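You operate a simulated robot arm through the tools that you are given. There is no shell and no other tool.

You run a simulated robot arm. Do the job below in one go: nothing can be reset, and whatever is moved stays where it is left.

## Task
Change the letter board from toy to joy and tilt it up again.
Fine: lay it flat to swap; the new tile is in the round table drawer, the old one goes there; shut the drawer; leave the board's button and dial. Where these are worked on the way, their far stop is far enough and under half their travel is too little: letter board, round table drawer.

Only the result counts: the job must be done as asked and must still hold three seconds after the hand-in. Knocking over, shifting, dropping, spilling or breaking anything else fails it.

## Robot
A 6-joint arm with a fingered hand, fixed in place. Base frame: the origin is at the foot of the arm, x ahead of it, y to its left, z up. Units: m, degrees, N and s.
With the tool pointing down near the work surface it reaches from about 0.24 to 0.5 m from the base axis. Its first joint turns from -166.0 to 166.0 degrees. Payload 2.3 kg.
The tool frame sits at the grasp point between the pads (the TCP): z along the fingers, y along the line on which they close. The tips reach 0.022 m beyond it. Largest opening 0.112 m; the body of the gripper starts 0.06 m behind the TCP. The gripper is a hand of 3 fingers: y runs from the thumb to the fingers, the wrist lies at [0, 0, -0.218] in the tool frame.
Orientation is told as [roll, pitch, yaw] about the base's x, y, z axes, in that order, counted from this pose: with the fingers straight down and closing along the base's y, the tool's x points along the base's -x, its y along +y and its z along -z.

## Interface
- The arm moves only by the tool play_rows. Its argument "deltas" is a list of rows, each an object (a shift or turn left out is 0) with "delta_pos": the shift along the base's x, y, z in units of 150 mm (1.0 is 150 mm), a list of three; "rotation": the turn, a rotation vector about the base's x, y, z in units of 45 degrees (1.0 is 45 degrees), a list of three. In form: [{"delta_pos": [x, y, z], "rotation": [rx, ry, rz]}, ...]. A call has 1 to 20 rows; each row is the pose to reach, as a shift and turn from the pose commanded when the call began. A call with a number of a shift or a turn outside -1 to 1 is refused whole. Rows are played at 5 a second. More than 0.05 m and 8.6 degrees between two rows, and nothing of the call is played. A pose out of reach is approached as far as the arm can. The call stops where the force on the tool passes 70 N (or 10 N more than at its start, if that is more) or the arm is blocked; 0.2 s more then pass. In this call time passes only in rows, and 0.2 s behind the last. It gives the time, the measured TCP pose, the force on the tool (base axes), the opening and the grip force at its end, in the units of the frame above (readings bear some noise), with the torque about the TCP (base axes, N m) and any sound that the robot's microphone picked up, and new pictures: "pictures" is both (left out), scene, wrist or none.
- Cameras (640 x 400 px; columns grow to the right, rows downward): "scene" is fixed at [0.3992, -0.6512, 1.2834]; the picture's right is [0.99, 0.11, 0.00], its down [0.08, -0.68, -0.73] and it looks along [-0.08, 0.72, -0.69] (base axes); focal length 324 px, centre (320, 200). "wrist" rides on the gripper at [0.066, 0.003, -0.08] in the tool frame; the picture's right is [-0.05, 1.00, 0.00], its down [-0.77, -0.04, -0.64] and it looks along [-0.64, -0.03, 0.77] (tool axes); focal length 275 px, centre (320, 200). There is no depth. A picture from a camera that has moved, and an enlarged one, comes with that camera's place and axes in the base frame and with its lens.
- lift_body(by): slides the trunk up (or, below 0, down) by that many m; the arm rides with it, the base frame stays. It gives what a move gives, with no picture.
- finger_targets(finger1, finger2, thumb_bend): sets how far each is bent, from 0 (flat) to 1 (curled in); at 0.3 the hand is open as for a grip, at 0.7 the pads meet at the TCP. One left out holds its place. A second passes; each finger stops where it meets its share of the squeeze, and holds until it gets a number again. It is the only way to open and close the hand. It gives what a move gives, with no picture; readings hold the bend of each and the force on the fingers (four entries, about 0 where the hand has none), thumb and palm.
- close_up(camera, box): a new picture of the part [left, top, right, bottom] of that camera's present view, enlarged. No time passes.
- sign_off(): hands the job in; it is judged then, once.

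Places have to be worked out from the pictures, the camera data and where the tool is seen. Open the gripper and draw the arm clear of the work before you hand the job in, unless the task says otherwise.

The tools are called after "Request:" as a command line: name --argument value ..., lists and objects as JSON in quotes. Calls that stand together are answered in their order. play_rows: Moves the arm, as the interface text tells. Its arguments: {"type":"object","properties":{"deltas":{"type":"array"},"pictures":{"type":"string","enum":["both","scene","wrist","none"]}},"required":["deltas"]} The other tools are called the same way: lift_body (by) slides the trunk up or down; finger_targets (finger1, finger2, thumb_bend) moves the fingers one by one; close_up (camera, box) takes an enlarged picture of a part of a camera's view; sign_off () hands the job in.

At the start:

```text
time: 0.0
tool_pos: [0.2643, -0.1109, 1.0122]
tool_rot: [-0.1, 0.0, 0.0]
contact_force: [0.0, 0.0, -0.1]
ft_torque: [-0.01, 0.01, 0.03]
gripper_width: 0.1121
finger_force: 0.0
shape: jaw
bend: [0.3, 0.3, 0.3]
finger forces: [0.0, 0.0, 0.0, 0.0, 0.0, 0.1]
trunk travel left (down, up): [-0.275, 0.315]
```

scene: 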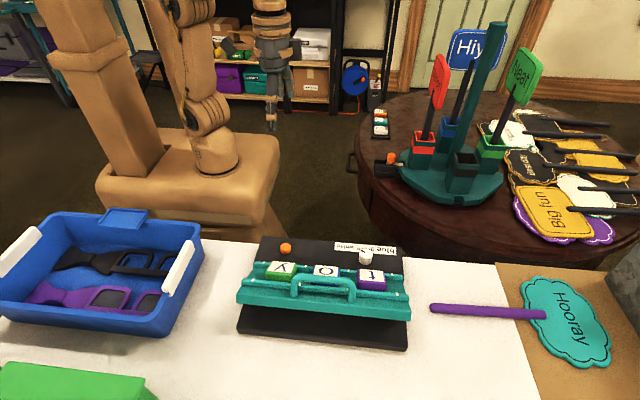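
wrist: 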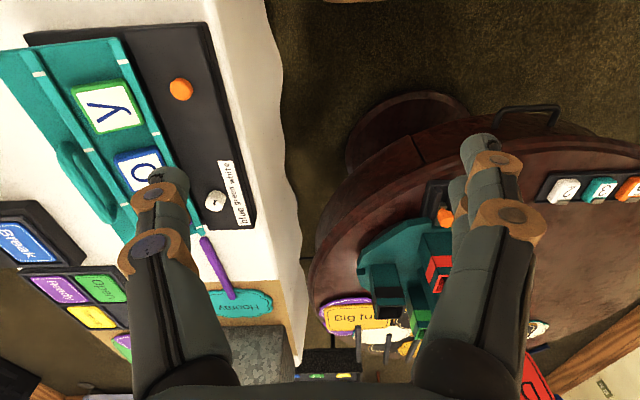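

I start by looking closely at the letter board and the round table to understand the parts before moving anything.

Request:
close_up --camera "scene" --box '[220, 220, 430, 360]'

Request:
close_up --camera "scene" --box '[330, 80, 540, 270]'

Request:
close_up --camera "wrist" --box '[0, 0, 300, 250]'

Request:
close_up --camera "wrist" --box '[300, 60, 640, 350]'

```text
2.86 times, centred on (325, 290) of scene
camera zoom: at [0.3992, -0.6512, 1.2834], right [0.99, 0.11, 0.0], down [0.08, -0.68, -0.73], along [-0.08, 0.72, -0.69], focal length 924 px, centre (306, -57)
```

zoom: 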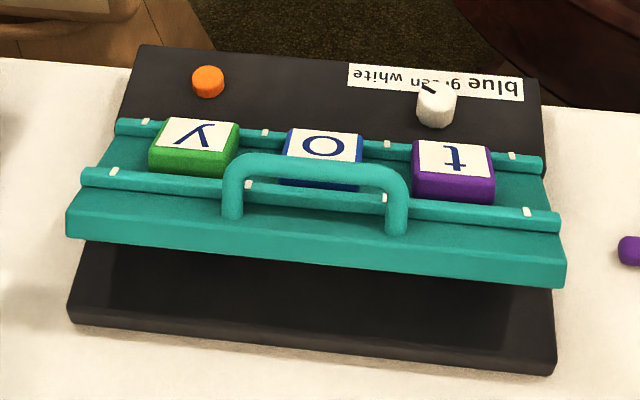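

```text
2.11 times, centred on (435, 175) of scene
camera zoom: at [0.3992, -0.6512, 1.2834], right [0.99, 0.11, 0.0], down [0.08, -0.68, -0.73], along [-0.08, 0.72, -0.69], focal length 681 px, centre (78, 253)
```

zoom: 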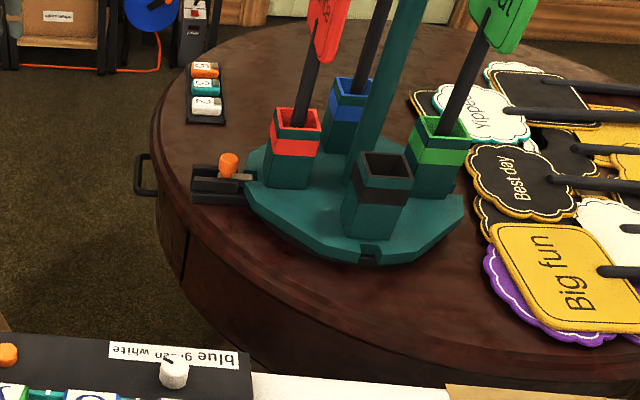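

```text
1.60 times, centred on (150, 125) of wrist
camera zoom: at [0.2, -0.1073, 1.0929], right [0.05, 1.0, 0.0], down [0.77, -0.04, 0.64], along [0.64, -0.03, -0.77], focal length 440 px, centre (592, 320)
```

zoom: 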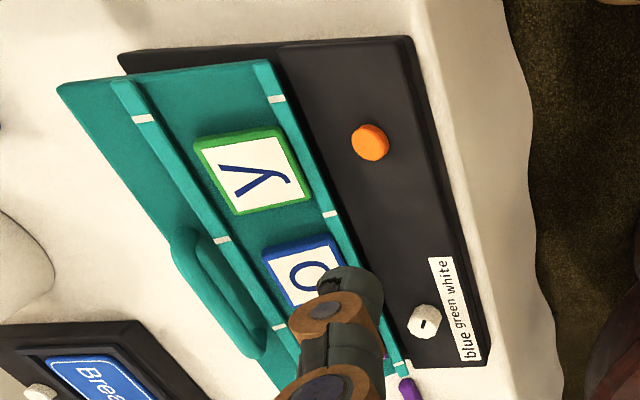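

```text
1.38 times, centred on (470, 205) of wrist
camera zoom: at [0.2, -0.1073, 1.0929], right [0.05, 1.0, 0.0], down [0.77, -0.04, 0.64], along [0.64, -0.03, -0.77], focal length 380 px, centre (113, 193)
```

zoom: 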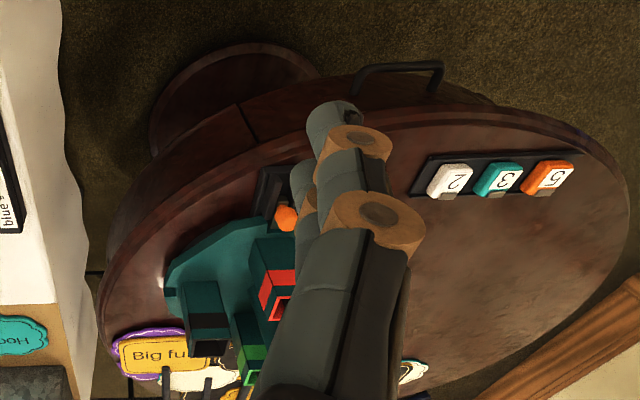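

The round-table drawer handle triangulates to about (0.40, 0.24, 0.627) with the table top near z 0.72, and the board's button is near (0.29, -0.26, 0.78). I swing the hand toward the drawer, staying high, to view it better.

Request:
play_rows --deltas '[{"delta_pos": [0, 0.3, 0]}, {"delta_pos": [0, 0.6, 0]}, {"delta_pos": [0, 0.9, 0]}, {"delta_pos": [0, 1.0, 0]}]' --pictures "both"

```text
time: 1.0
tool_pos: [0.265, 0.0401, 1.0097]
tool_rot: [0.0, 0.0, 0.0]
contact_force: [0.8, 0.6, -0.1]
ft_torque: [0.03, -0.01, 0.02]
gripper_width: 0.112
finger_force: 0.2
shape: jaw
bend: [0.3, 0.3, 0.3]
finger forces: [0.0, 0.0, 0.0, 0.1, 0.1, 0.0]
trunk travel left (down, up): [-0.275, 0.315]
camera wrist: at [0.1998, 0.0439, 1.0917], right [0.05, 1.0, 0.0], down [0.77, -0.04, 0.64], along [0.64, -0.03, -0.77], focal length 275 px, centre (320, 200)
```

scene: 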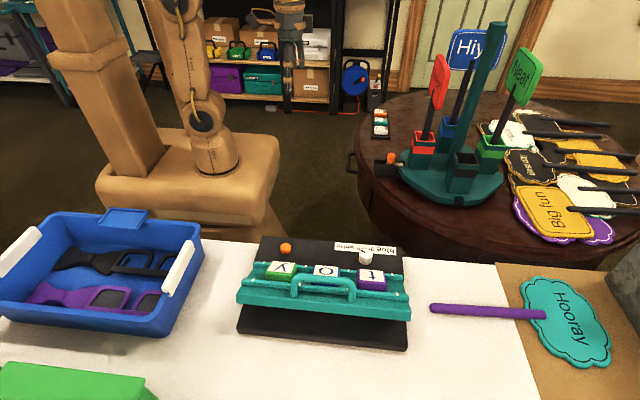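
wrist: 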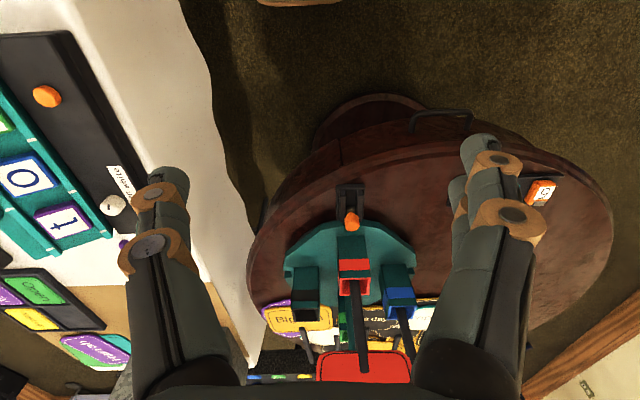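

The drawer front and handle are now seen from above; the handle bar runs along y beyond the table rim. I go on further left and a bit lower for a clearer look at it.

Request:
play_rows --deltas '[{"delta_pos": [-0.1, 0.3, -0.1]}, {"delta_pos": [-0.2, 0.6, -0.2]}, {"delta_pos": [-0.2, 0.8, -0.4]}, {"delta_pos": [-0.2, 0.8, -0.6]}]' --pictures "both"

```text
time: 2.0
tool_pos: [0.2328, 0.1587, 0.9228]
tool_rot: [0.0, 0.1, -0.1]
contact_force: [0.1, -0.2, 0.1]
ft_torque: [0.0, -0.03, 0.02]
gripper_width: 0.1118
finger_force: 0.1
shape: jaw
bend: [0.3, 0.3, 0.3]
finger forces: [0.1, 0.0, 0.1, 0.0, 0.0, 0.1]
trunk travel left (down, up): [-0.275, 0.315]
camera wrist: at [0.168, 0.1624, 1.0036], right [0.05, 1.0, 0.0], down [0.77, -0.04, 0.64], along [0.64, -0.03, -0.77], focal length 275 px, centre (320, 200)
```

scene: 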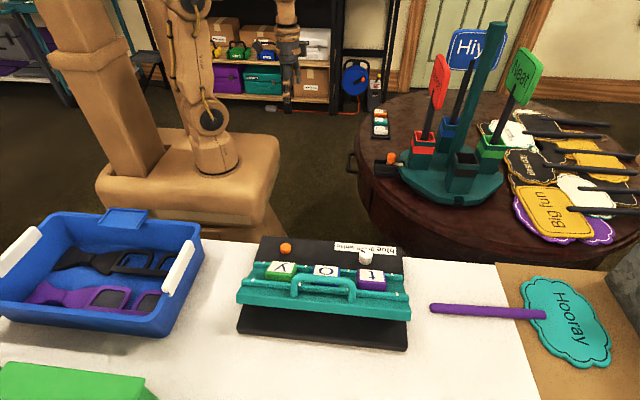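
wrist: 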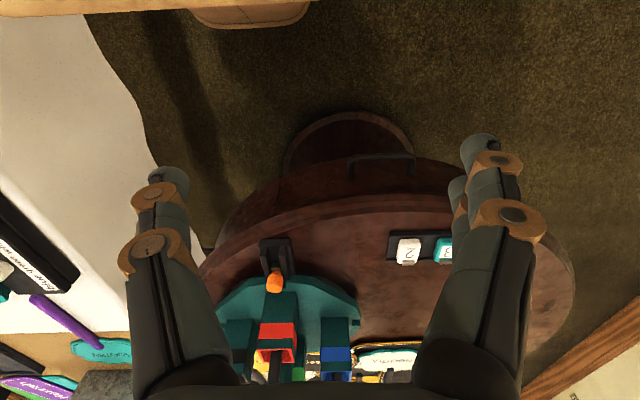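

Request:
close_up --camera "wrist" --box '[200, 80, 480, 260]'

```text
2.22 times, centred on (340, 170) of wrist
camera zoom: at [0.168, 0.1624, 1.0036], right [0.05, 1.0, 0.0], down [0.77, -0.04, 0.64], along [0.64, -0.03, -0.77], focal length 612 px, centre (276, 267)
```

zoom: 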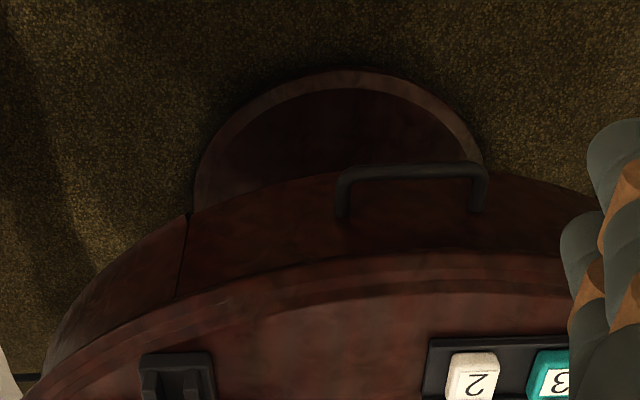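

The handle is a U with its bar along y (y≈0.205–0.297, x≈0.397, z≈0.625), drawer front about 3.5 cm behind it and partly under the table rim. I'll hook it with the fingers behind the bar, so I first turn the hand by -90° about z in two steps, up here where it is clear.

Request:
play_rows --deltas '[{"rotation": [0, 0, -0.17]}, {"rotation": [0, 0, -0.34]}, {"rotation": [0, 0, -0.51]}, {"rotation": [0, 0, -0.68]}, {"rotation": [0, 0, -0.85]}, {"rotation": [0, 0, -1.0]}]' --pictures "none"

Request:
play_rows --deltas '[{"rotation": [0, 0, -0.17]}, {"rotation": [0, 0, -0.34]}, {"rotation": [0, 0, -0.51]}, {"rotation": [0, 0, -0.68]}, {"rotation": [0, 0, -0.85]}, {"rotation": [0, 0, -1.0]}]' --pictures "both"

```text
time: 3.4
tool_pos: [0.2359, 0.1596, 0.9222]
tool_rot: [0.0, 0.0, -45.1]
contact_force: [-0.4, -0.1, -0.6]
ft_torque: [0.05, 0.03, -0.01]
gripper_width: 0.1121
finger_force: 0.0
shape: jaw
bend: [0.3, 0.3, 0.3]
finger forces: [0.0, 0.0, 0.1, 0.0, 0.0, 0.0]
trunk travel left (down, up): [-0.275, 0.315]
```

```text
time: 4.8
tool_pos: [0.2367, 0.1584, 0.9215]
tool_rot: [-0.1, 0.0, -90.2]
contact_force: [0.4, 0.5, 0.5]
ft_torque: [0.0, -0.02, 0.02]
gripper_width: 0.112
finger_force: 0.0
shape: jaw
bend: [0.3, 0.3, 0.3]
finger forces: [0.1, 0.1, 0.0, 0.0, 0.0, 0.0]
trunk travel left (down, up): [-0.275, 0.315]
camera wrist: at [0.24, 0.226, 1.0034], right [1.0, -0.05, 0.0], down [-0.04, -0.77, 0.64], along [-0.03, -0.64, -0.77], focal length 275 px, centre (320, 200)
```

scene: 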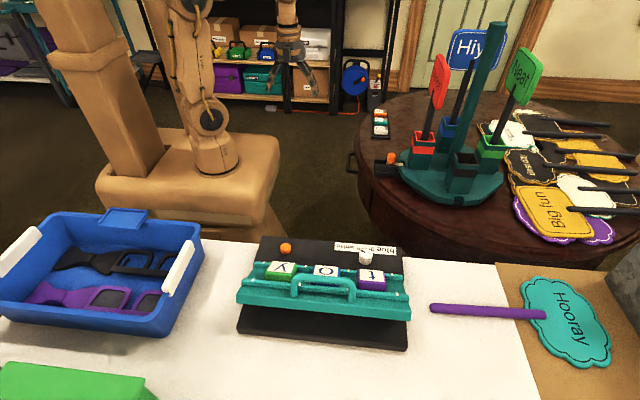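
wrist: 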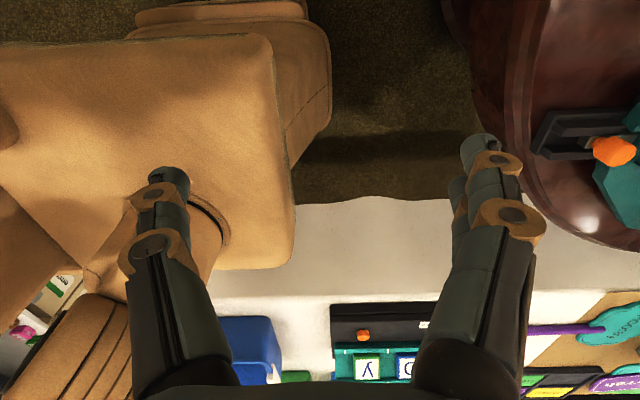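

The hand is now turned so its fingers lie toward the table (+x) and the thumb toward the base. Next I move to about (0.33, 0.25, 0.85) while tilting the hand by -45° about y so the fingers point forward and down.

Request:
play_rows --deltas '[{"delta_pos": [0.1, 0.1, -0.08], "rotation": [0, -0.17, 0]}, {"delta_pos": [0.2, 0.2, -0.16], "rotation": [0, -0.34, 0]}, {"delta_pos": [0.3, 0.3, -0.24], "rotation": [0, -0.51, 0]}, {"delta_pos": [0.42, 0.42, -0.32], "rotation": [0, -0.68, 0]}, {"delta_pos": [0.53, 0.53, -0.4], "rotation": [0, -0.85, 0]}, {"delta_pos": [0.63, 0.61, -0.47], "rotation": [0, -1.0, 0]}]' --pictures "both"

```text
time: 6.2
tool_pos: [0.3286, 0.2523, 0.8517]
tool_rot: [45.0, 0.0, -89.9]
contact_force: [0.3, -0.1, -0.5]
ft_torque: [0.02, -0.01, -0.01]
gripper_width: 0.112
finger_force: 0.0
shape: jaw
bend: [0.3, 0.3, 0.3]
finger forces: [0.0, 0.1, 0.0, 0.0, 0.0, 0.0]
trunk travel left (down, up): [-0.275, 0.315]
camera wrist: at [0.2746, 0.3184, 0.9114], right [0.71, -0.05, 0.71], down [-0.47, -0.77, 0.42], along [0.53, -0.63, -0.57], focal length 275 px, centre (320, 200)
```

scene: 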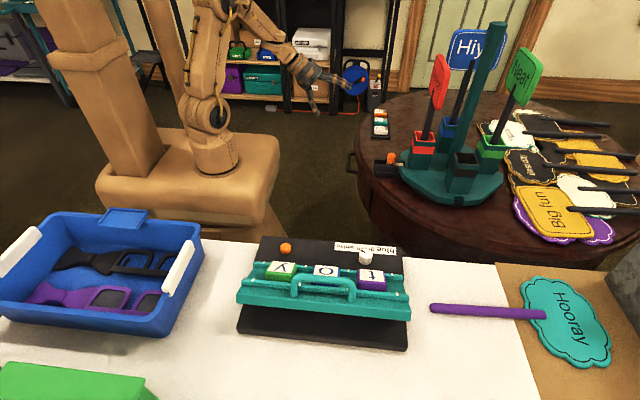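
wrist: 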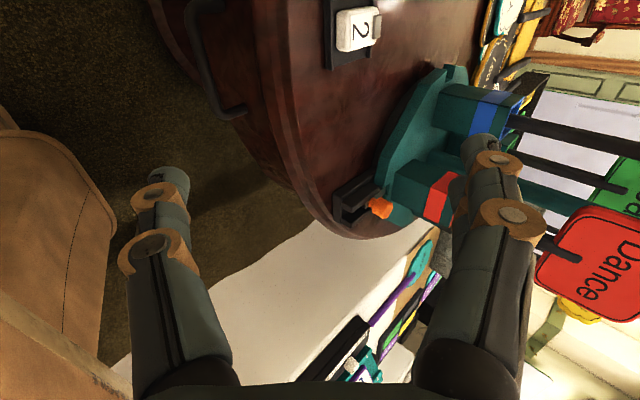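

The tilt worked and the handle is visible at the top of the wrist picture. I look closer at the gap behind the bar and the rim.

Request:
close_up --camera "wrist" --box '[130, 0, 400, 240]'

Request:
close_up --camera "scene" --box '[270, 50, 450, 220]'

```text
1.67 times, centred on (265, 120) of wrist
camera zoom: at [0.2746, 0.3184, 0.9114], right [0.71, -0.05, 0.71], down [-0.47, -0.77, 0.42], along [0.53, -0.63, -0.57], focal length 459 px, centre (412, 333)
```

zoom: 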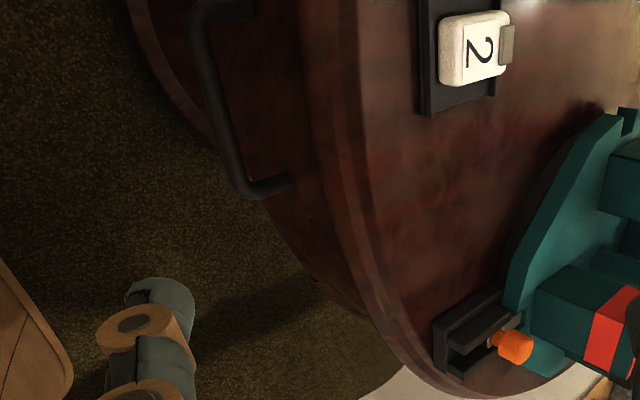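

```text
2.35 times, centred on (360, 135) of scene
camera zoom: at [0.3992, -0.6512, 1.2834], right [0.99, 0.11, 0.0], down [0.08, -0.68, -0.73], along [-0.08, 0.72, -0.69], focal length 761 px, centre (226, 353)
```

zoom: 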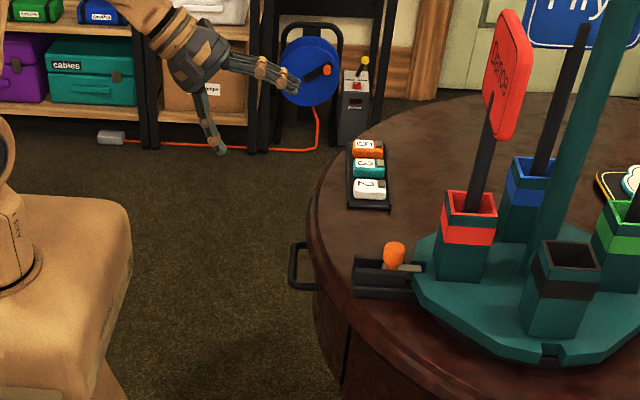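

The gap behind the bar is about 2.5–3 cm and the rim sits at about x 0.415, so a slim finger can drop behind the bar at this tilt. I pre-bend the two fingers to 0.6, leaving the thumb open.

Request:
finger_targets --finger1 0.6 --finger2 0.6 --thumb_bend 0.3

Request:
play_rows --deltas '[{"delta_pos": [0.0, 0, -0.3]}, {"delta_pos": [0.0, 0, -0.6]}, {"delta_pos": [0.0, 0, -0.9]}]' --pictures "both"

```text
time: 7.2
tool_pos: [0.3277, 0.2507, 0.8512]
tool_rot: [45.0, 0.1, -90.0]
contact_force: [0.1, 0.2, 0.6]
ft_torque: [0.0, 0.0, -0.02]
gripper_width: 0.0698
finger_force: 0.2
shape: fingers
bend: [0.6, 0.6, 0.3]
finger forces: [0.0, 0.0, 0.0, 0.0, 0.0, 0.0]
trunk travel left (down, up): [-0.275, 0.315]
```

```text
time: 8.0
tool_pos: [0.3267, 0.2515, 0.715]
tool_rot: [45.0, 0.1, -90.0]
contact_force: [-0.8, 0.6, 0.3]
ft_torque: [0.0, 0.0, 0.01]
gripper_width: 0.0698
finger_force: 0.0
shape: fingers
bend: [0.6, 0.6, 0.3]
finger forces: [0.1, 0.1, 0.1, 0.0, 0.0, 0.0]
trunk travel left (down, up): [-0.275, 0.315]
camera wrist: at [0.2735, 0.3189, 0.7756], right [0.71, -0.05, 0.71], down [-0.48, -0.77, 0.42], along [0.52, -0.64, -0.57], focal length 275 px, centre (320, 200)
```

scene: 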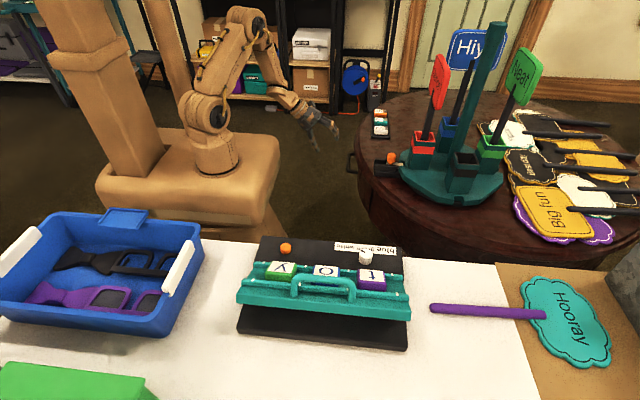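
wrist: 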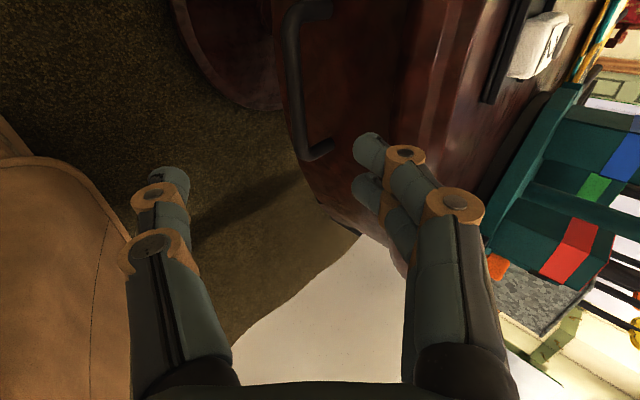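

The bar corner re-triangulates to about (0.397, 0.210, 0.624), agreeing with before. I shift slightly so the bar will pass just under the fingers and advance along the finger direction, stopping about 4 cm short to check.

Request:
play_rows --deltas '[{"delta_pos": [-0.087, 0, -0.087]}, {"delta_pos": [0.07, 0, -0.245]}, {"delta_pos": [0.224, 0, -0.399]}]' --pictures "wrist"

Request:
close_up --camera "wrist" --box '[200, 0, 460, 240]'

Request:
close_up --camera "scene" --box '[280, 70, 430, 220]'

```text
time: 8.8
tool_pos: [0.3637, 0.2527, 0.6583]
tool_rot: [45.0, 0.1, -90.0]
contact_force: [0.4, 0.3, 0.2]
ft_torque: [0.0, -0.03, 0.01]
gripper_width: 0.0696
finger_force: 0.1
shape: fingers
bend: [0.6, 0.6, 0.3]
finger forces: [0.0, 0.0, 0.0, 0.0, 0.0, 0.0]
trunk travel left (down, up): [-0.275, 0.315]
camera wrist: at [0.3102, 0.3189, 0.7172], right [0.71, -0.05, 0.71], down [-0.48, -0.77, 0.42], along [0.52, -0.64, -0.57], focal length 275 px, centre (320, 200)
```

wrist: 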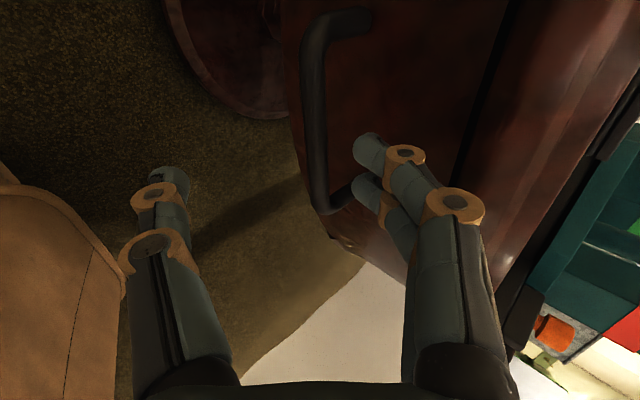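

```text
1.67 times, centred on (330, 120) of wrist
camera zoom: at [0.3102, 0.3189, 0.7172], right [0.71, -0.05, 0.71], down [-0.48, -0.77, 0.42], along [0.52, -0.64, -0.57], focal length 459 px, centre (303, 333)
```

zoom: 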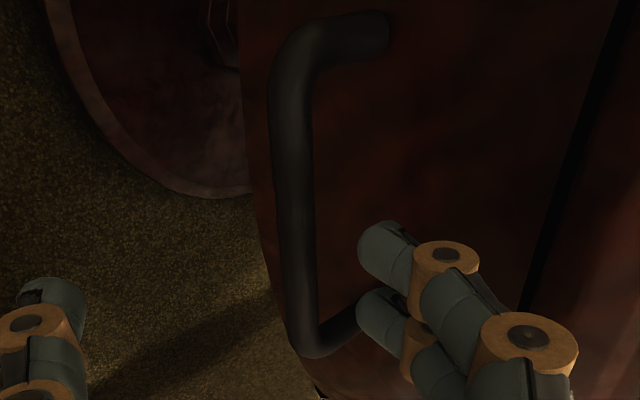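

```text
2.67 times, centred on (355, 145) of scene
camera zoom: at [0.3992, -0.6512, 1.2834], right [0.99, 0.11, 0.0], down [0.08, -0.68, -0.73], along [-0.08, 0.72, -0.69], focal length 863 px, centre (227, 347)
```

zoom: 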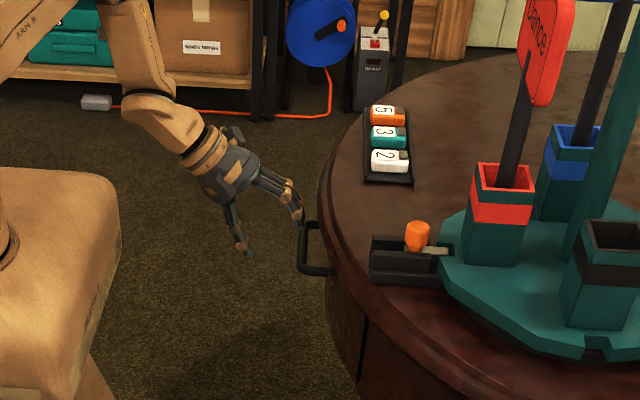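

The bar lies clear below the fingers in tool coordinates (about 4.8 cm ahead of the TCP), and both fingers fall between the handle's stubs. I advance the last 4 cm so the fingertips slide behind the bar.

Request:
play_rows --deltas '[{"delta_pos": [0.05, 0, -0.08]}, {"delta_pos": [0.11, 0, -0.145]}, {"delta_pos": [0.17, 0, -0.207]}]' --pictures "wrist"

Request:
close_up --camera "wrist" --box '[200, 0, 460, 240]'

Request:
close_up --camera "scene" --box '[300, 90, 420, 210]'

```text
time: 9.6
tool_pos: [0.3882, 0.2518, 0.6264]
tool_rot: [45.0, 0.0, -90.0]
contact_force: [-0.4, 0.2, 0.3]
ft_torque: [0.03, 0.02, 0.01]
gripper_width: 0.0696
finger_force: 0.1
shape: fingers
bend: [0.6, 0.6, 0.3]
finger forces: [0.1, 0.0, 0.0, 0.0, 0.0, 0.0]
trunk travel left (down, up): [-0.275, 0.315]
camera wrist: at [0.3348, 0.3186, 0.6857], right [0.71, -0.05, 0.71], down [-0.48, -0.77, 0.42], along [0.52, -0.64, -0.57], focal length 275 px, centre (320, 200)
```

wrist: 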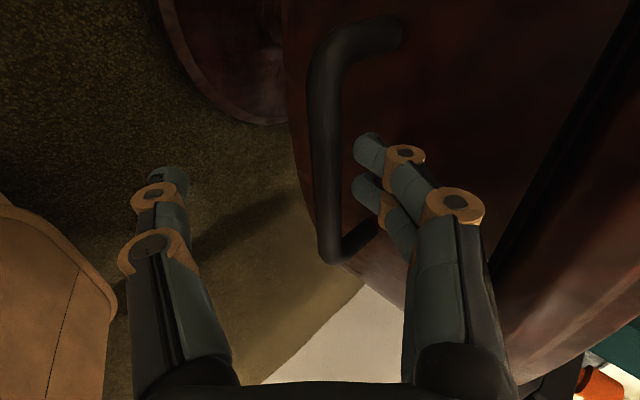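

```text
1.67 times, centred on (330, 120) of wrist
camera zoom: at [0.3348, 0.3186, 0.6857], right [0.71, -0.05, 0.71], down [-0.48, -0.77, 0.42], along [0.52, -0.64, -0.57], focal length 459 px, centre (303, 333)
```

zoom: 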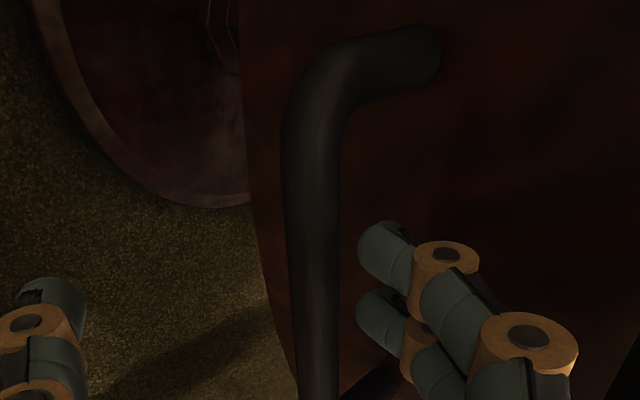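

```text
3.33 times, centred on (360, 150) of scene
camera zoom: at [0.3992, -0.6512, 1.2834], right [0.99, 0.11, 0.0], down [0.08, -0.68, -0.73], along [-0.08, 0.72, -0.69], focal length 1078 px, centre (187, 367)
```

zoom: 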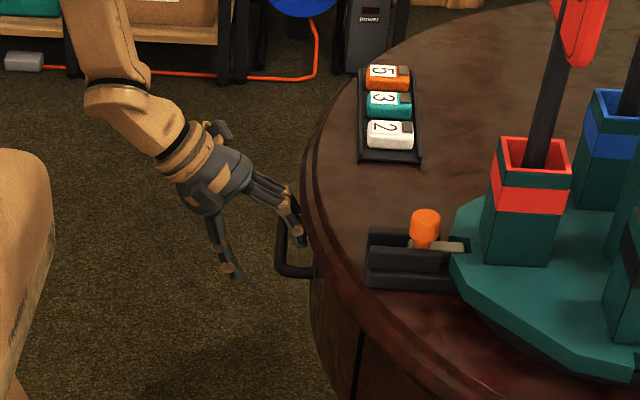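

The fingertips are about 1.4 cm past the bar on the drawer side and nothing is touching. I close fingers and thumb around the bar.

Request:
finger_targets --finger1 0.7 --finger2 0.7 --thumb_bend 0.7

```text
time: 10.6
tool_pos: [0.3886, 0.252, 0.625]
tool_rot: [45.0, 0.1, -90.0]
contact_force: [-0.7, 0.2, -3.1]
ft_torque: [0.02, -0.01, -0.03]
gripper_width: 0.0059
finger_force: 1.9
shape: fingers
bend: [0.7, 0.7, 0.68]
finger forces: [0.0, 0.0, 0.1, 0.1, 3.6, 0.0]
trunk travel left (down, up): [-0.275, 0.315]
```

The thumb met something at 3.6 N but the fingers read no force, so I check how the bar sits in the hand.

Request:
close_up --camera "wrist" --box '[180, 20, 440, 240]'

Request:
close_up --camera "scene" --box '[300, 90, 420, 210]'

```text
1.82 times, centred on (310, 130) of wrist
camera zoom: at [0.3348, 0.3188, 0.6857], right [0.71, -0.05, 0.71], down [-0.48, -0.77, 0.42], along [0.52, -0.64, -0.57], focal length 500 px, centre (338, 327)
```

zoom: 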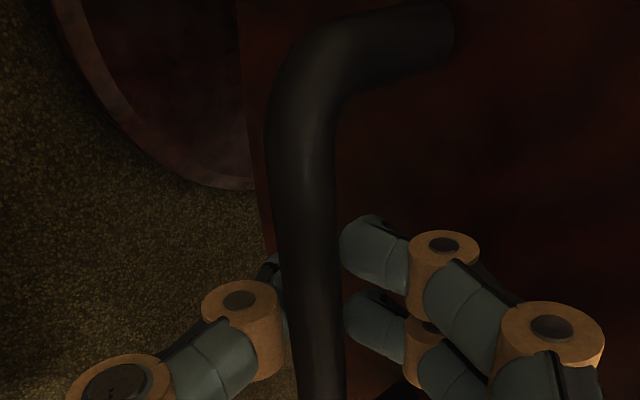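

```text
3.33 times, centred on (360, 150) of scene
camera zoom: at [0.3992, -0.6512, 1.2834], right [0.99, 0.11, 0.0], down [0.08, -0.68, -0.73], along [-0.08, 0.72, -0.69], focal length 1078 px, centre (187, 367)
```

zoom: 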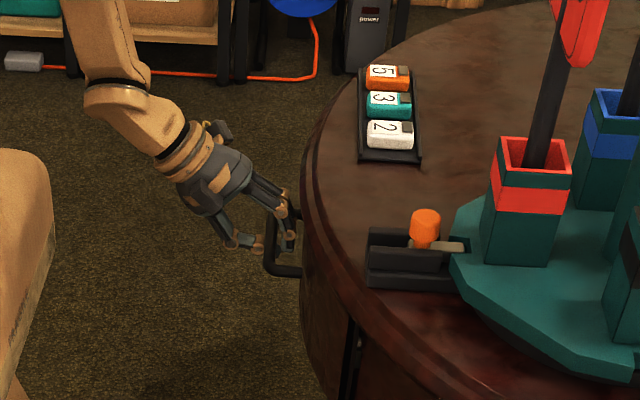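

The bar is enclosed between thumb and fingers and the drawer has already crept out a little. I pull straight along -x, slowly, for a first 6 cm.

Request:
play_rows --deltas '[{"delta_pos": [-0.08, 0, 0]}, {"delta_pos": [-0.16, 0, 0]}, {"delta_pos": [-0.24, 0, 0]}, {"delta_pos": [-0.32, 0, 0]}, {"delta_pos": [-0.4, 0, 0]}]' --pictures "both"

```text
time: 11.8
tool_pos: [0.3282, 0.2504, 0.6254]
tool_rot: [45.0, 0.1, -90.1]
contact_force: [-0.5, 0.2, -1.9]
ft_torque: [0.02, -0.01, -0.03]
gripper_width: 0.0047
finger_force: 1.3
shape: fingers
bend: [0.7, 0.7, 0.69]
finger forces: [0.1, 0.2, 0.0, 0.1, 1.8, 0.0]
trunk travel left (down, up): [-0.275, 0.315]
camera wrist: at [0.2746, 0.3183, 0.685], right [0.71, -0.05, 0.71], down [-0.48, -0.77, 0.42], along [0.52, -0.64, -0.57], focal length 275 px, centre (320, 200)
```

scene: 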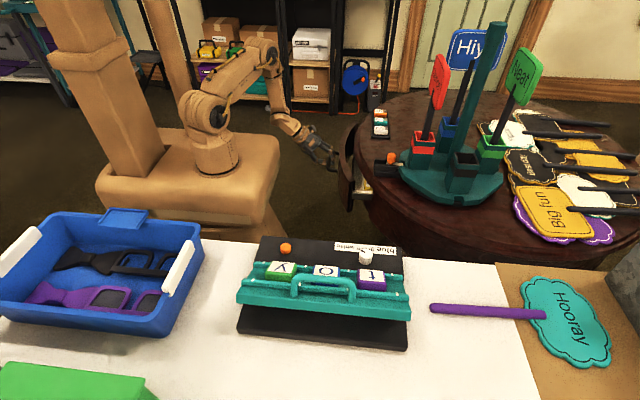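
wrist: 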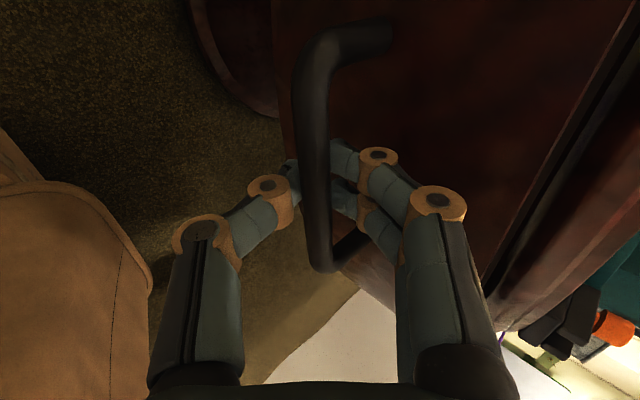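

The drawer slides out easily and the yellowish inside is showing. I pull another 6 cm.

Request:
play_rows --deltas '[{"delta_pos": [-0.08, 0, 0]}, {"delta_pos": [-0.16, 0, 0]}, {"delta_pos": [-0.24, 0, 0]}, {"delta_pos": [-0.32, 0, 0]}, {"delta_pos": [-0.4, 0, 0]}]' --pictures "both"

Request:
close_up --camera "scene" --box '[290, 100, 430, 220]'

```text
time: 13.0
tool_pos: [0.2689, 0.2505, 0.6255]
tool_rot: [45.0, 0.0, -90.2]
contact_force: [-0.3, 1.6, -2.6]
ft_torque: [-0.01, 0.01, 0.0]
gripper_width: 0.0048
finger_force: 1.4
shape: fingers
bend: [0.69, 0.69, 0.69]
finger forces: [0.4, 0.4, 0.1, 0.0, 2.2, 0.0]
trunk travel left (down, up): [-0.275, 0.315]
camera wrist: at [0.2154, 0.3176, 0.6854], right [0.71, -0.05, 0.71], down [-0.48, -0.77, 0.42], along [0.52, -0.64, -0.57], focal length 275 px, centre (320, 200)
```

scene: 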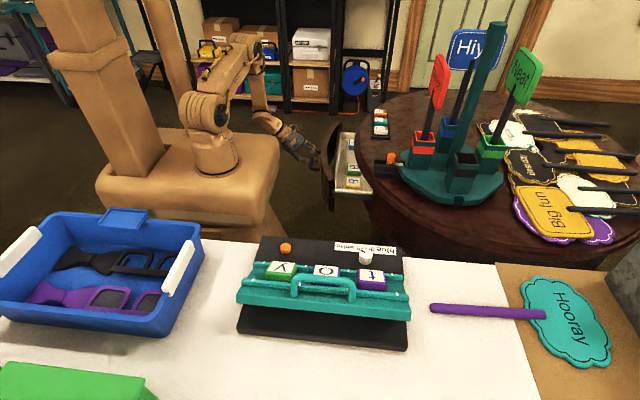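
wrist: 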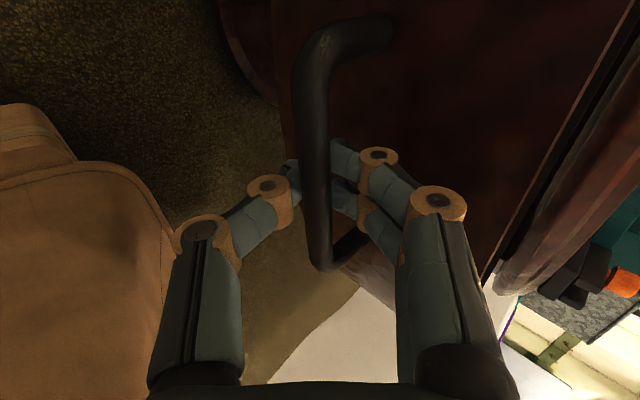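

```text
3.33 times, centred on (360, 160) of scene
camera zoom: at [0.3992, -0.6512, 1.2834], right [0.99, 0.11, 0.0], down [0.08, -0.68, -0.73], along [-0.08, 0.72, -0.69], focal length 1078 px, centre (187, 333)
```

zoom: 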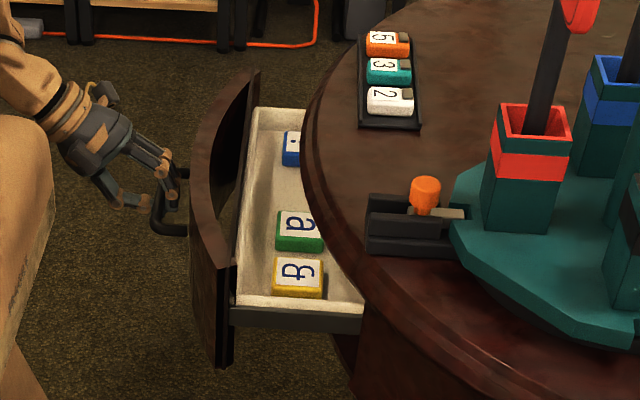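

The tiles in the drawer (&, a, and a blue one with a dot, probably j) are showing. I pull on a bit further to uncover more, watching for the stop.

Request:
play_rows --deltas '[{"delta_pos": [-0.06, 0, 0]}, {"delta_pos": [-0.12, 0, 0]}, {"delta_pos": [-0.18, 0, 0]}, {"delta_pos": [-0.24, 0, 0]}, {"delta_pos": [-0.3, 0, 0]}]' --pictures "both"

Request:
close_up --camera "scene" --box '[290, 100, 430, 220]'

```text
time: 14.2
tool_pos: [0.2239, 0.2511, 0.6242]
tool_rot: [45.0, 0.1, -90.1]
contact_force: [-0.2, 0.7, -1.4]
ft_torque: [0.0, 0.02, 0.0]
gripper_width: 0.005
finger_force: 1.1
shape: fingers
bend: [0.69, 0.69, 0.69]
finger forces: [0.4, 0.4, 0.0, 0.0, 1.3, 0.0]
trunk travel left (down, up): [-0.275, 0.315]
camera wrist: at [0.1702, 0.3172, 0.6847], right [0.71, -0.05, 0.71], down [-0.48, -0.77, 0.42], along [0.52, -0.64, -0.57], focal length 275 px, centre (320, 200)
```

scene: 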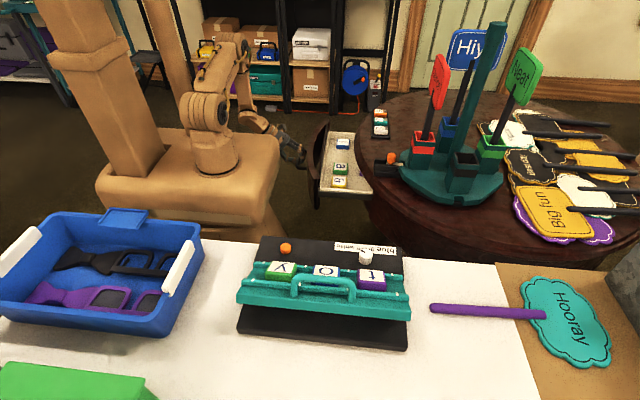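
wrist: 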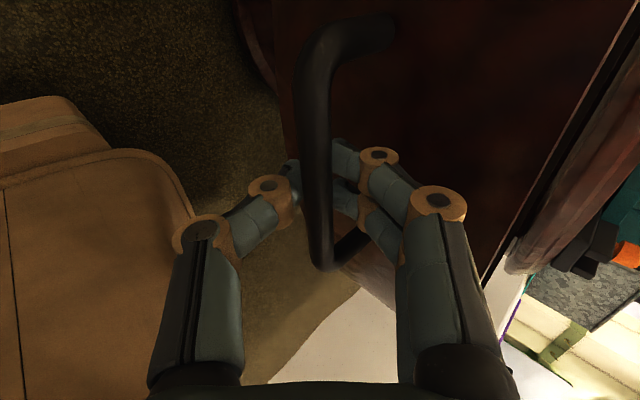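

```text
3.33 times, centred on (360, 160) of scene
camera zoom: at [0.3992, -0.6512, 1.2834], right [0.99, 0.11, 0.0], down [0.08, -0.68, -0.73], along [-0.08, 0.72, -0.69], focal length 1078 px, centre (187, 333)
```

zoom: 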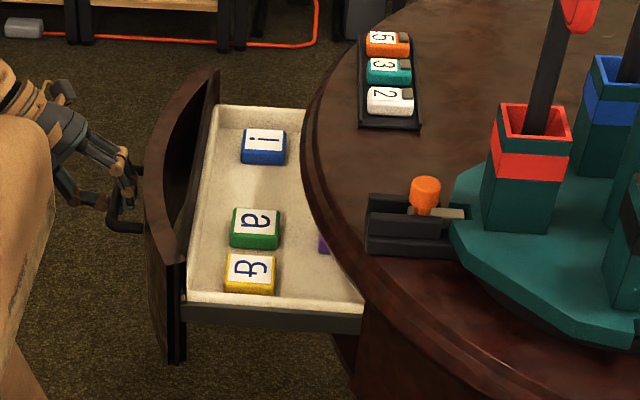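

A blue tile, green "a", yellow "&" and a purple tile still under the rim are in the drawer. I zoom in to read the blue one.

Request:
close_up --camera "scene" --box '[330, 130, 400, 195]'

```text
6.15 times, centred on (365, 162) of scene
camera zoom: at [0.3992, -0.6512, 1.2834], right [0.99, 0.11, 0.0], down [0.08, -0.68, -0.73], along [-0.08, 0.72, -0.69], focal length 1991 px, centre (43, 431)
```

zoom: 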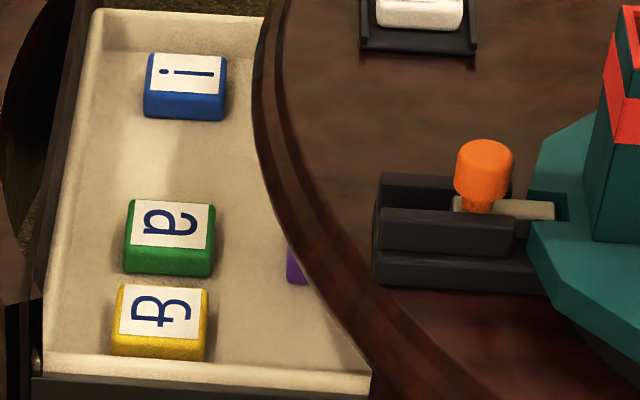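

The blue tile reads "i", so the purple one still under the rim may be the j. I keep pulling to bring it into the open.

Request:
play_rows --deltas '[{"delta_pos": [-0.06, 0, 0]}, {"delta_pos": [-0.12, 0, 0]}, {"delta_pos": [-0.18, 0, 0]}, {"delta_pos": [-0.24, 0, 0]}, {"delta_pos": [-0.3, 0, 0]}]' --pictures "both"

Request:
close_up --camera "scene" --box '[290, 110, 400, 210]'

```text
time: 15.4
tool_pos: [0.1805, 0.2514, 0.6242]
tool_rot: [45.0, 0.0, -89.9]
contact_force: [0.6, 1.1, 0.5]
ft_torque: [0.02, -0.01, -0.02]
gripper_width: 0.0048
finger_force: 1.3
shape: fingers
bend: [0.69, 0.69, 0.69]
finger forces: [0.2, 0.3, 0.1, 0.0, 1.2, 0.1]
trunk travel left (down, up): [-0.275, 0.315]
camera wrist: at [0.1252, 0.3171, 0.6845], right [0.71, -0.05, 0.71], down [-0.48, -0.77, 0.42], along [0.52, -0.64, -0.57], focal length 275 px, centre (320, 200)
```

scene: 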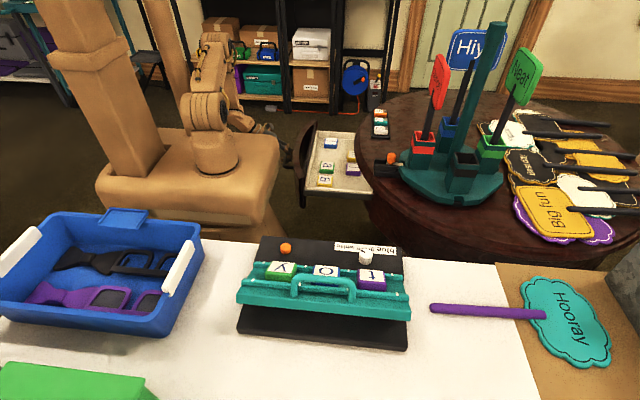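
wrist: 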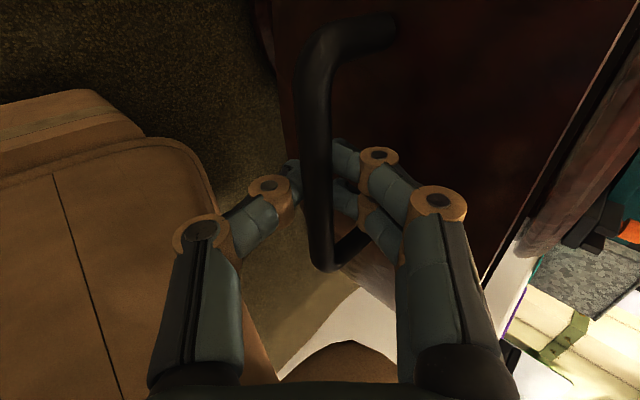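

```text
4.00 times, centred on (345, 160) of scene
camera zoom: at [0.3992, -0.6512, 1.2834], right [0.99, 0.11, 0.0], down [0.08, -0.68, -0.73], along [-0.08, 0.72, -0.69], focal length 1294 px, centre (220, 360)
```

zoom: 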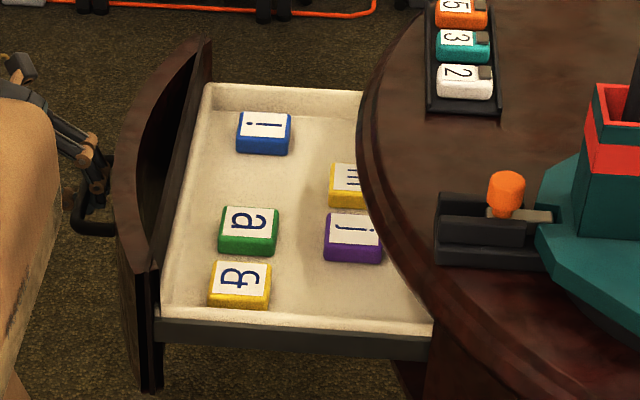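

The purple tile is the j, next to a yellow m, right at the rim. I pull further to bring it well clear of the rim, watching for the end stop.

Request:
play_rows --deltas '[{"delta_pos": [-0.06, 0, 0]}, {"delta_pos": [-0.12, 0, 0]}, {"delta_pos": [-0.18, 0, 0]}, {"delta_pos": [-0.24, 0, 0]}, {"delta_pos": [-0.3, 0, 0]}]' --pictures "both"

Request:
close_up --camera "scene" --box '[270, 110, 400, 230]'

```text
time: 16.6
tool_pos: [0.1349, 0.2497, 0.6244]
tool_rot: [45.1, 0.0, -90.0]
contact_force: [0.5, 1.3, -1.3]
ft_torque: [-0.02, 0.0, -0.01]
gripper_width: 0.0046
finger_force: 1.2
shape: fingers
bend: [0.69, 0.69, 0.69]
finger forces: [0.3, 0.6, 0.0, 0.0, 1.3, 0.0]
trunk travel left (down, up): [-0.275, 0.315]
camera wrist: at [0.0805, 0.3175, 0.6846], right [0.71, -0.05, 0.71], down [-0.48, -0.77, 0.42], along [0.52, -0.64, -0.57], focal length 275 px, centre (320, 200)
```

scene: 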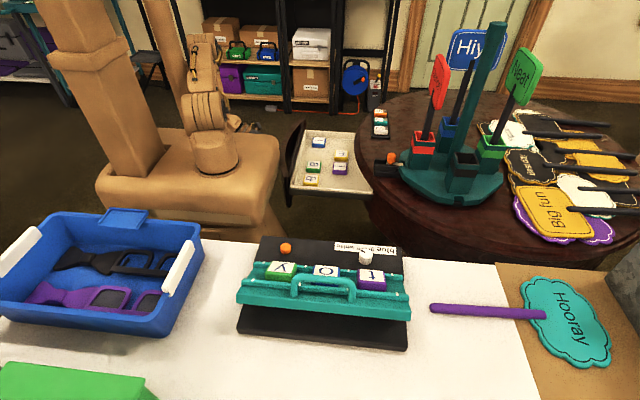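
wrist: 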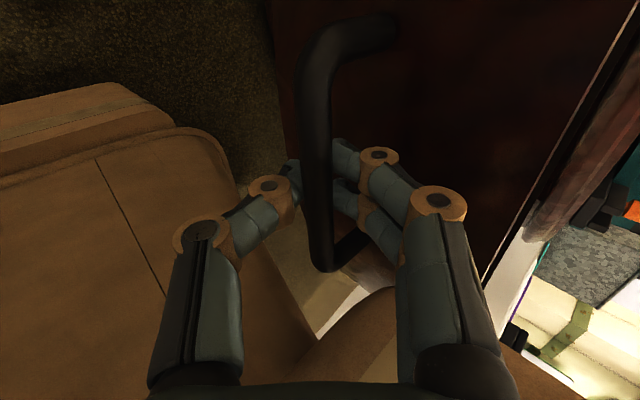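

```text
3.33 times, centred on (335, 170) of scene
camera zoom: at [0.3992, -0.6512, 1.2834], right [0.99, 0.11, 0.0], down [0.08, -0.68, -0.73], along [-0.08, 0.72, -0.69], focal length 1078 px, centre (270, 300)
```

zoom: 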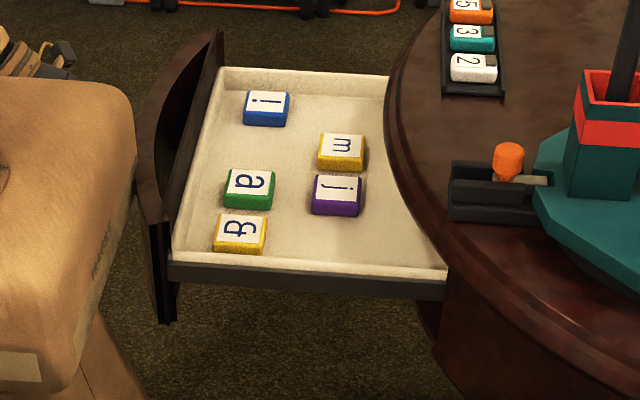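

The j now sits about 5 cm from the rim; I want a bit more room for the hand body, so I pull about 4 cm more.

Request:
play_rows --deltas '[{"delta_pos": [-0.06, 0, 0]}, {"delta_pos": [-0.12, 0, 0]}, {"delta_pos": [-0.18, 0, 0]}, {"delta_pos": [-0.24, 0, 0]}, {"delta_pos": [-0.28, 0, 0]}]' --pictures "both"

Request:
close_up --camera "scene" --box '[250, 110, 400, 230]'

```text
time: 17.8
tool_pos: [0.1086, 0.2494, 0.6268]
tool_rot: [44.9, 0.3, -94.0]
contact_force: [0.7, 2.2, -2.4]
ft_torque: [-0.01, 0.03, 0.02]
gripper_width: 0.0056
finger_force: 1.1
shape: fingers
bend: [0.7, 0.69, 0.69]
finger forces: [0.2, 0.9, 0.0, 0.1, 2.2, 0.1]
trunk travel left (down, up): [-0.275, 0.315]
camera wrist: at [0.0589, 0.32, 0.6869], right [0.7, -0.1, 0.7], down [-0.53, -0.74, 0.42], along [0.48, -0.67, -0.57], focal length 275 px, centre (320, 200)
```

scene: 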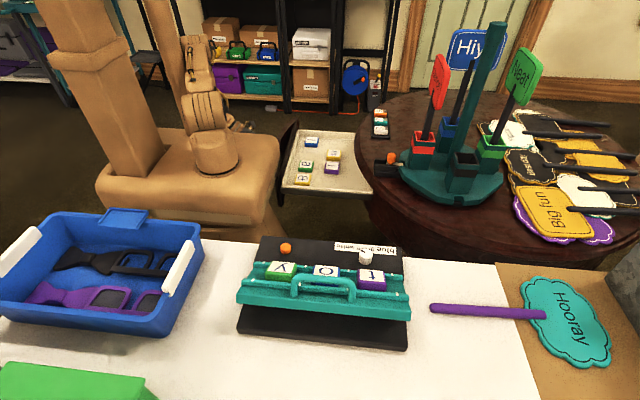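
wrist: 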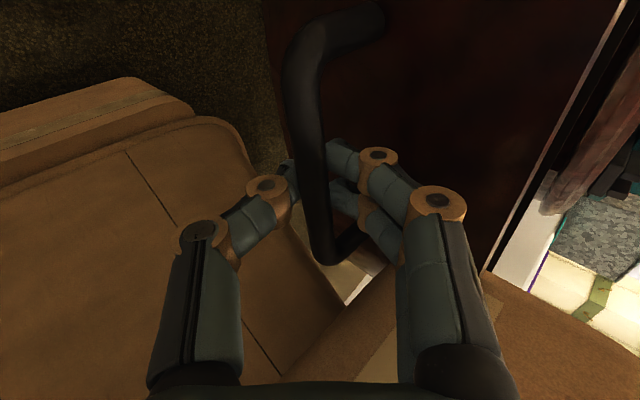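

```text
3.33 times, centred on (325, 170) of scene
camera zoom: at [0.3992, -0.6512, 1.2834], right [0.99, 0.11, 0.0], down [0.08, -0.68, -0.73], along [-0.08, 0.72, -0.69], focal length 1078 px, centre (303, 300)
```

zoom: 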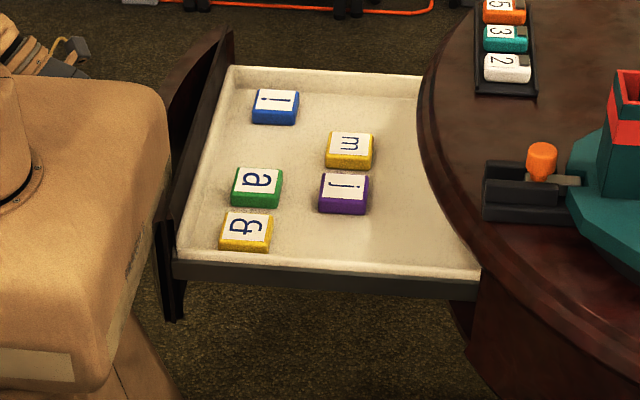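

The arm hit its own reach limit at TCP x≈0.109, with the j now at about (0.344, 0.21), some 7 cm clear of the rim, which is enough. I release the handle: thumb open, fingers back to 0.6.

Request:
finger_targets --finger1 0.6 --finger2 0.6 --thumb_bend 0.3

```text
time: 18.8
tool_pos: [0.1083, 0.2479, 0.6251]
tool_rot: [45.0, 0.1, -93.8]
contact_force: [-0.7, -0.7, 0.4]
ft_torque: [-0.03, 0.0, -0.01]
gripper_width: 0.0688
finger_force: 0.1
shape: fingers
bend: [0.6, 0.6, 0.3]
finger forces: [0.0, 0.0, 0.1, 0.1, 0.0, 0.1]
trunk travel left (down, up): [-0.275, 0.315]
```

The handle is free. I lift straight up; at this tilt the fingers lie above the bar so they leave it without catching.

Request:
play_rows --deltas '[{"delta_pos": [0, 0, 0.1]}, {"delta_pos": [0, 0, 0.25]}, {"delta_pos": [0, 0, 0.45]}, {"delta_pos": [0, 0, 0.7]}, {"delta_pos": [0.0, 0, 1.0]}]' --pictures "both"

```text
time: 20.0
tool_pos: [0.1104, 0.2463, 0.7698]
tool_rot: [45.5, -1.0, -94.2]
contact_force: [0.0, -0.3, 1.9]
ft_torque: [0.0, 0.0, 0.05]
gripper_width: 0.0692
finger_force: 0.1
shape: fingers
bend: [0.6, 0.6, 0.3]
finger forces: [0.0, 0.0, 0.1, 0.1, 0.0, 0.0]
trunk travel left (down, up): [-0.275, 0.315]
camera wrist: at [0.0627, 0.3181, 0.8277], right [0.7, -0.09, 0.71], down [-0.53, -0.73, 0.43], along [0.48, -0.68, -0.55], focal length 275 px, centre (320, 200)
```

scene: 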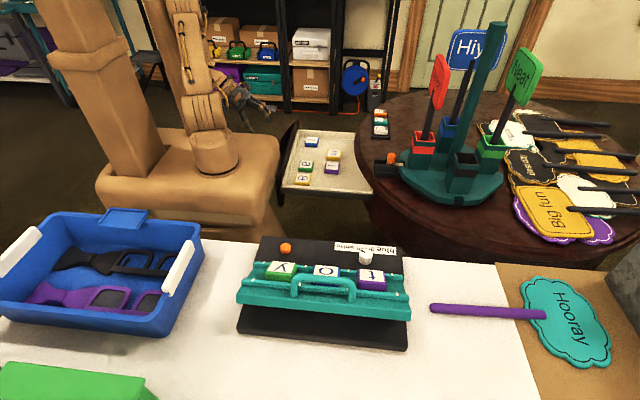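
wrist: 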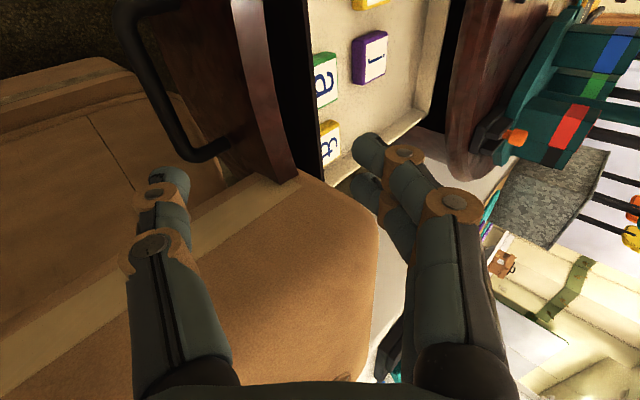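

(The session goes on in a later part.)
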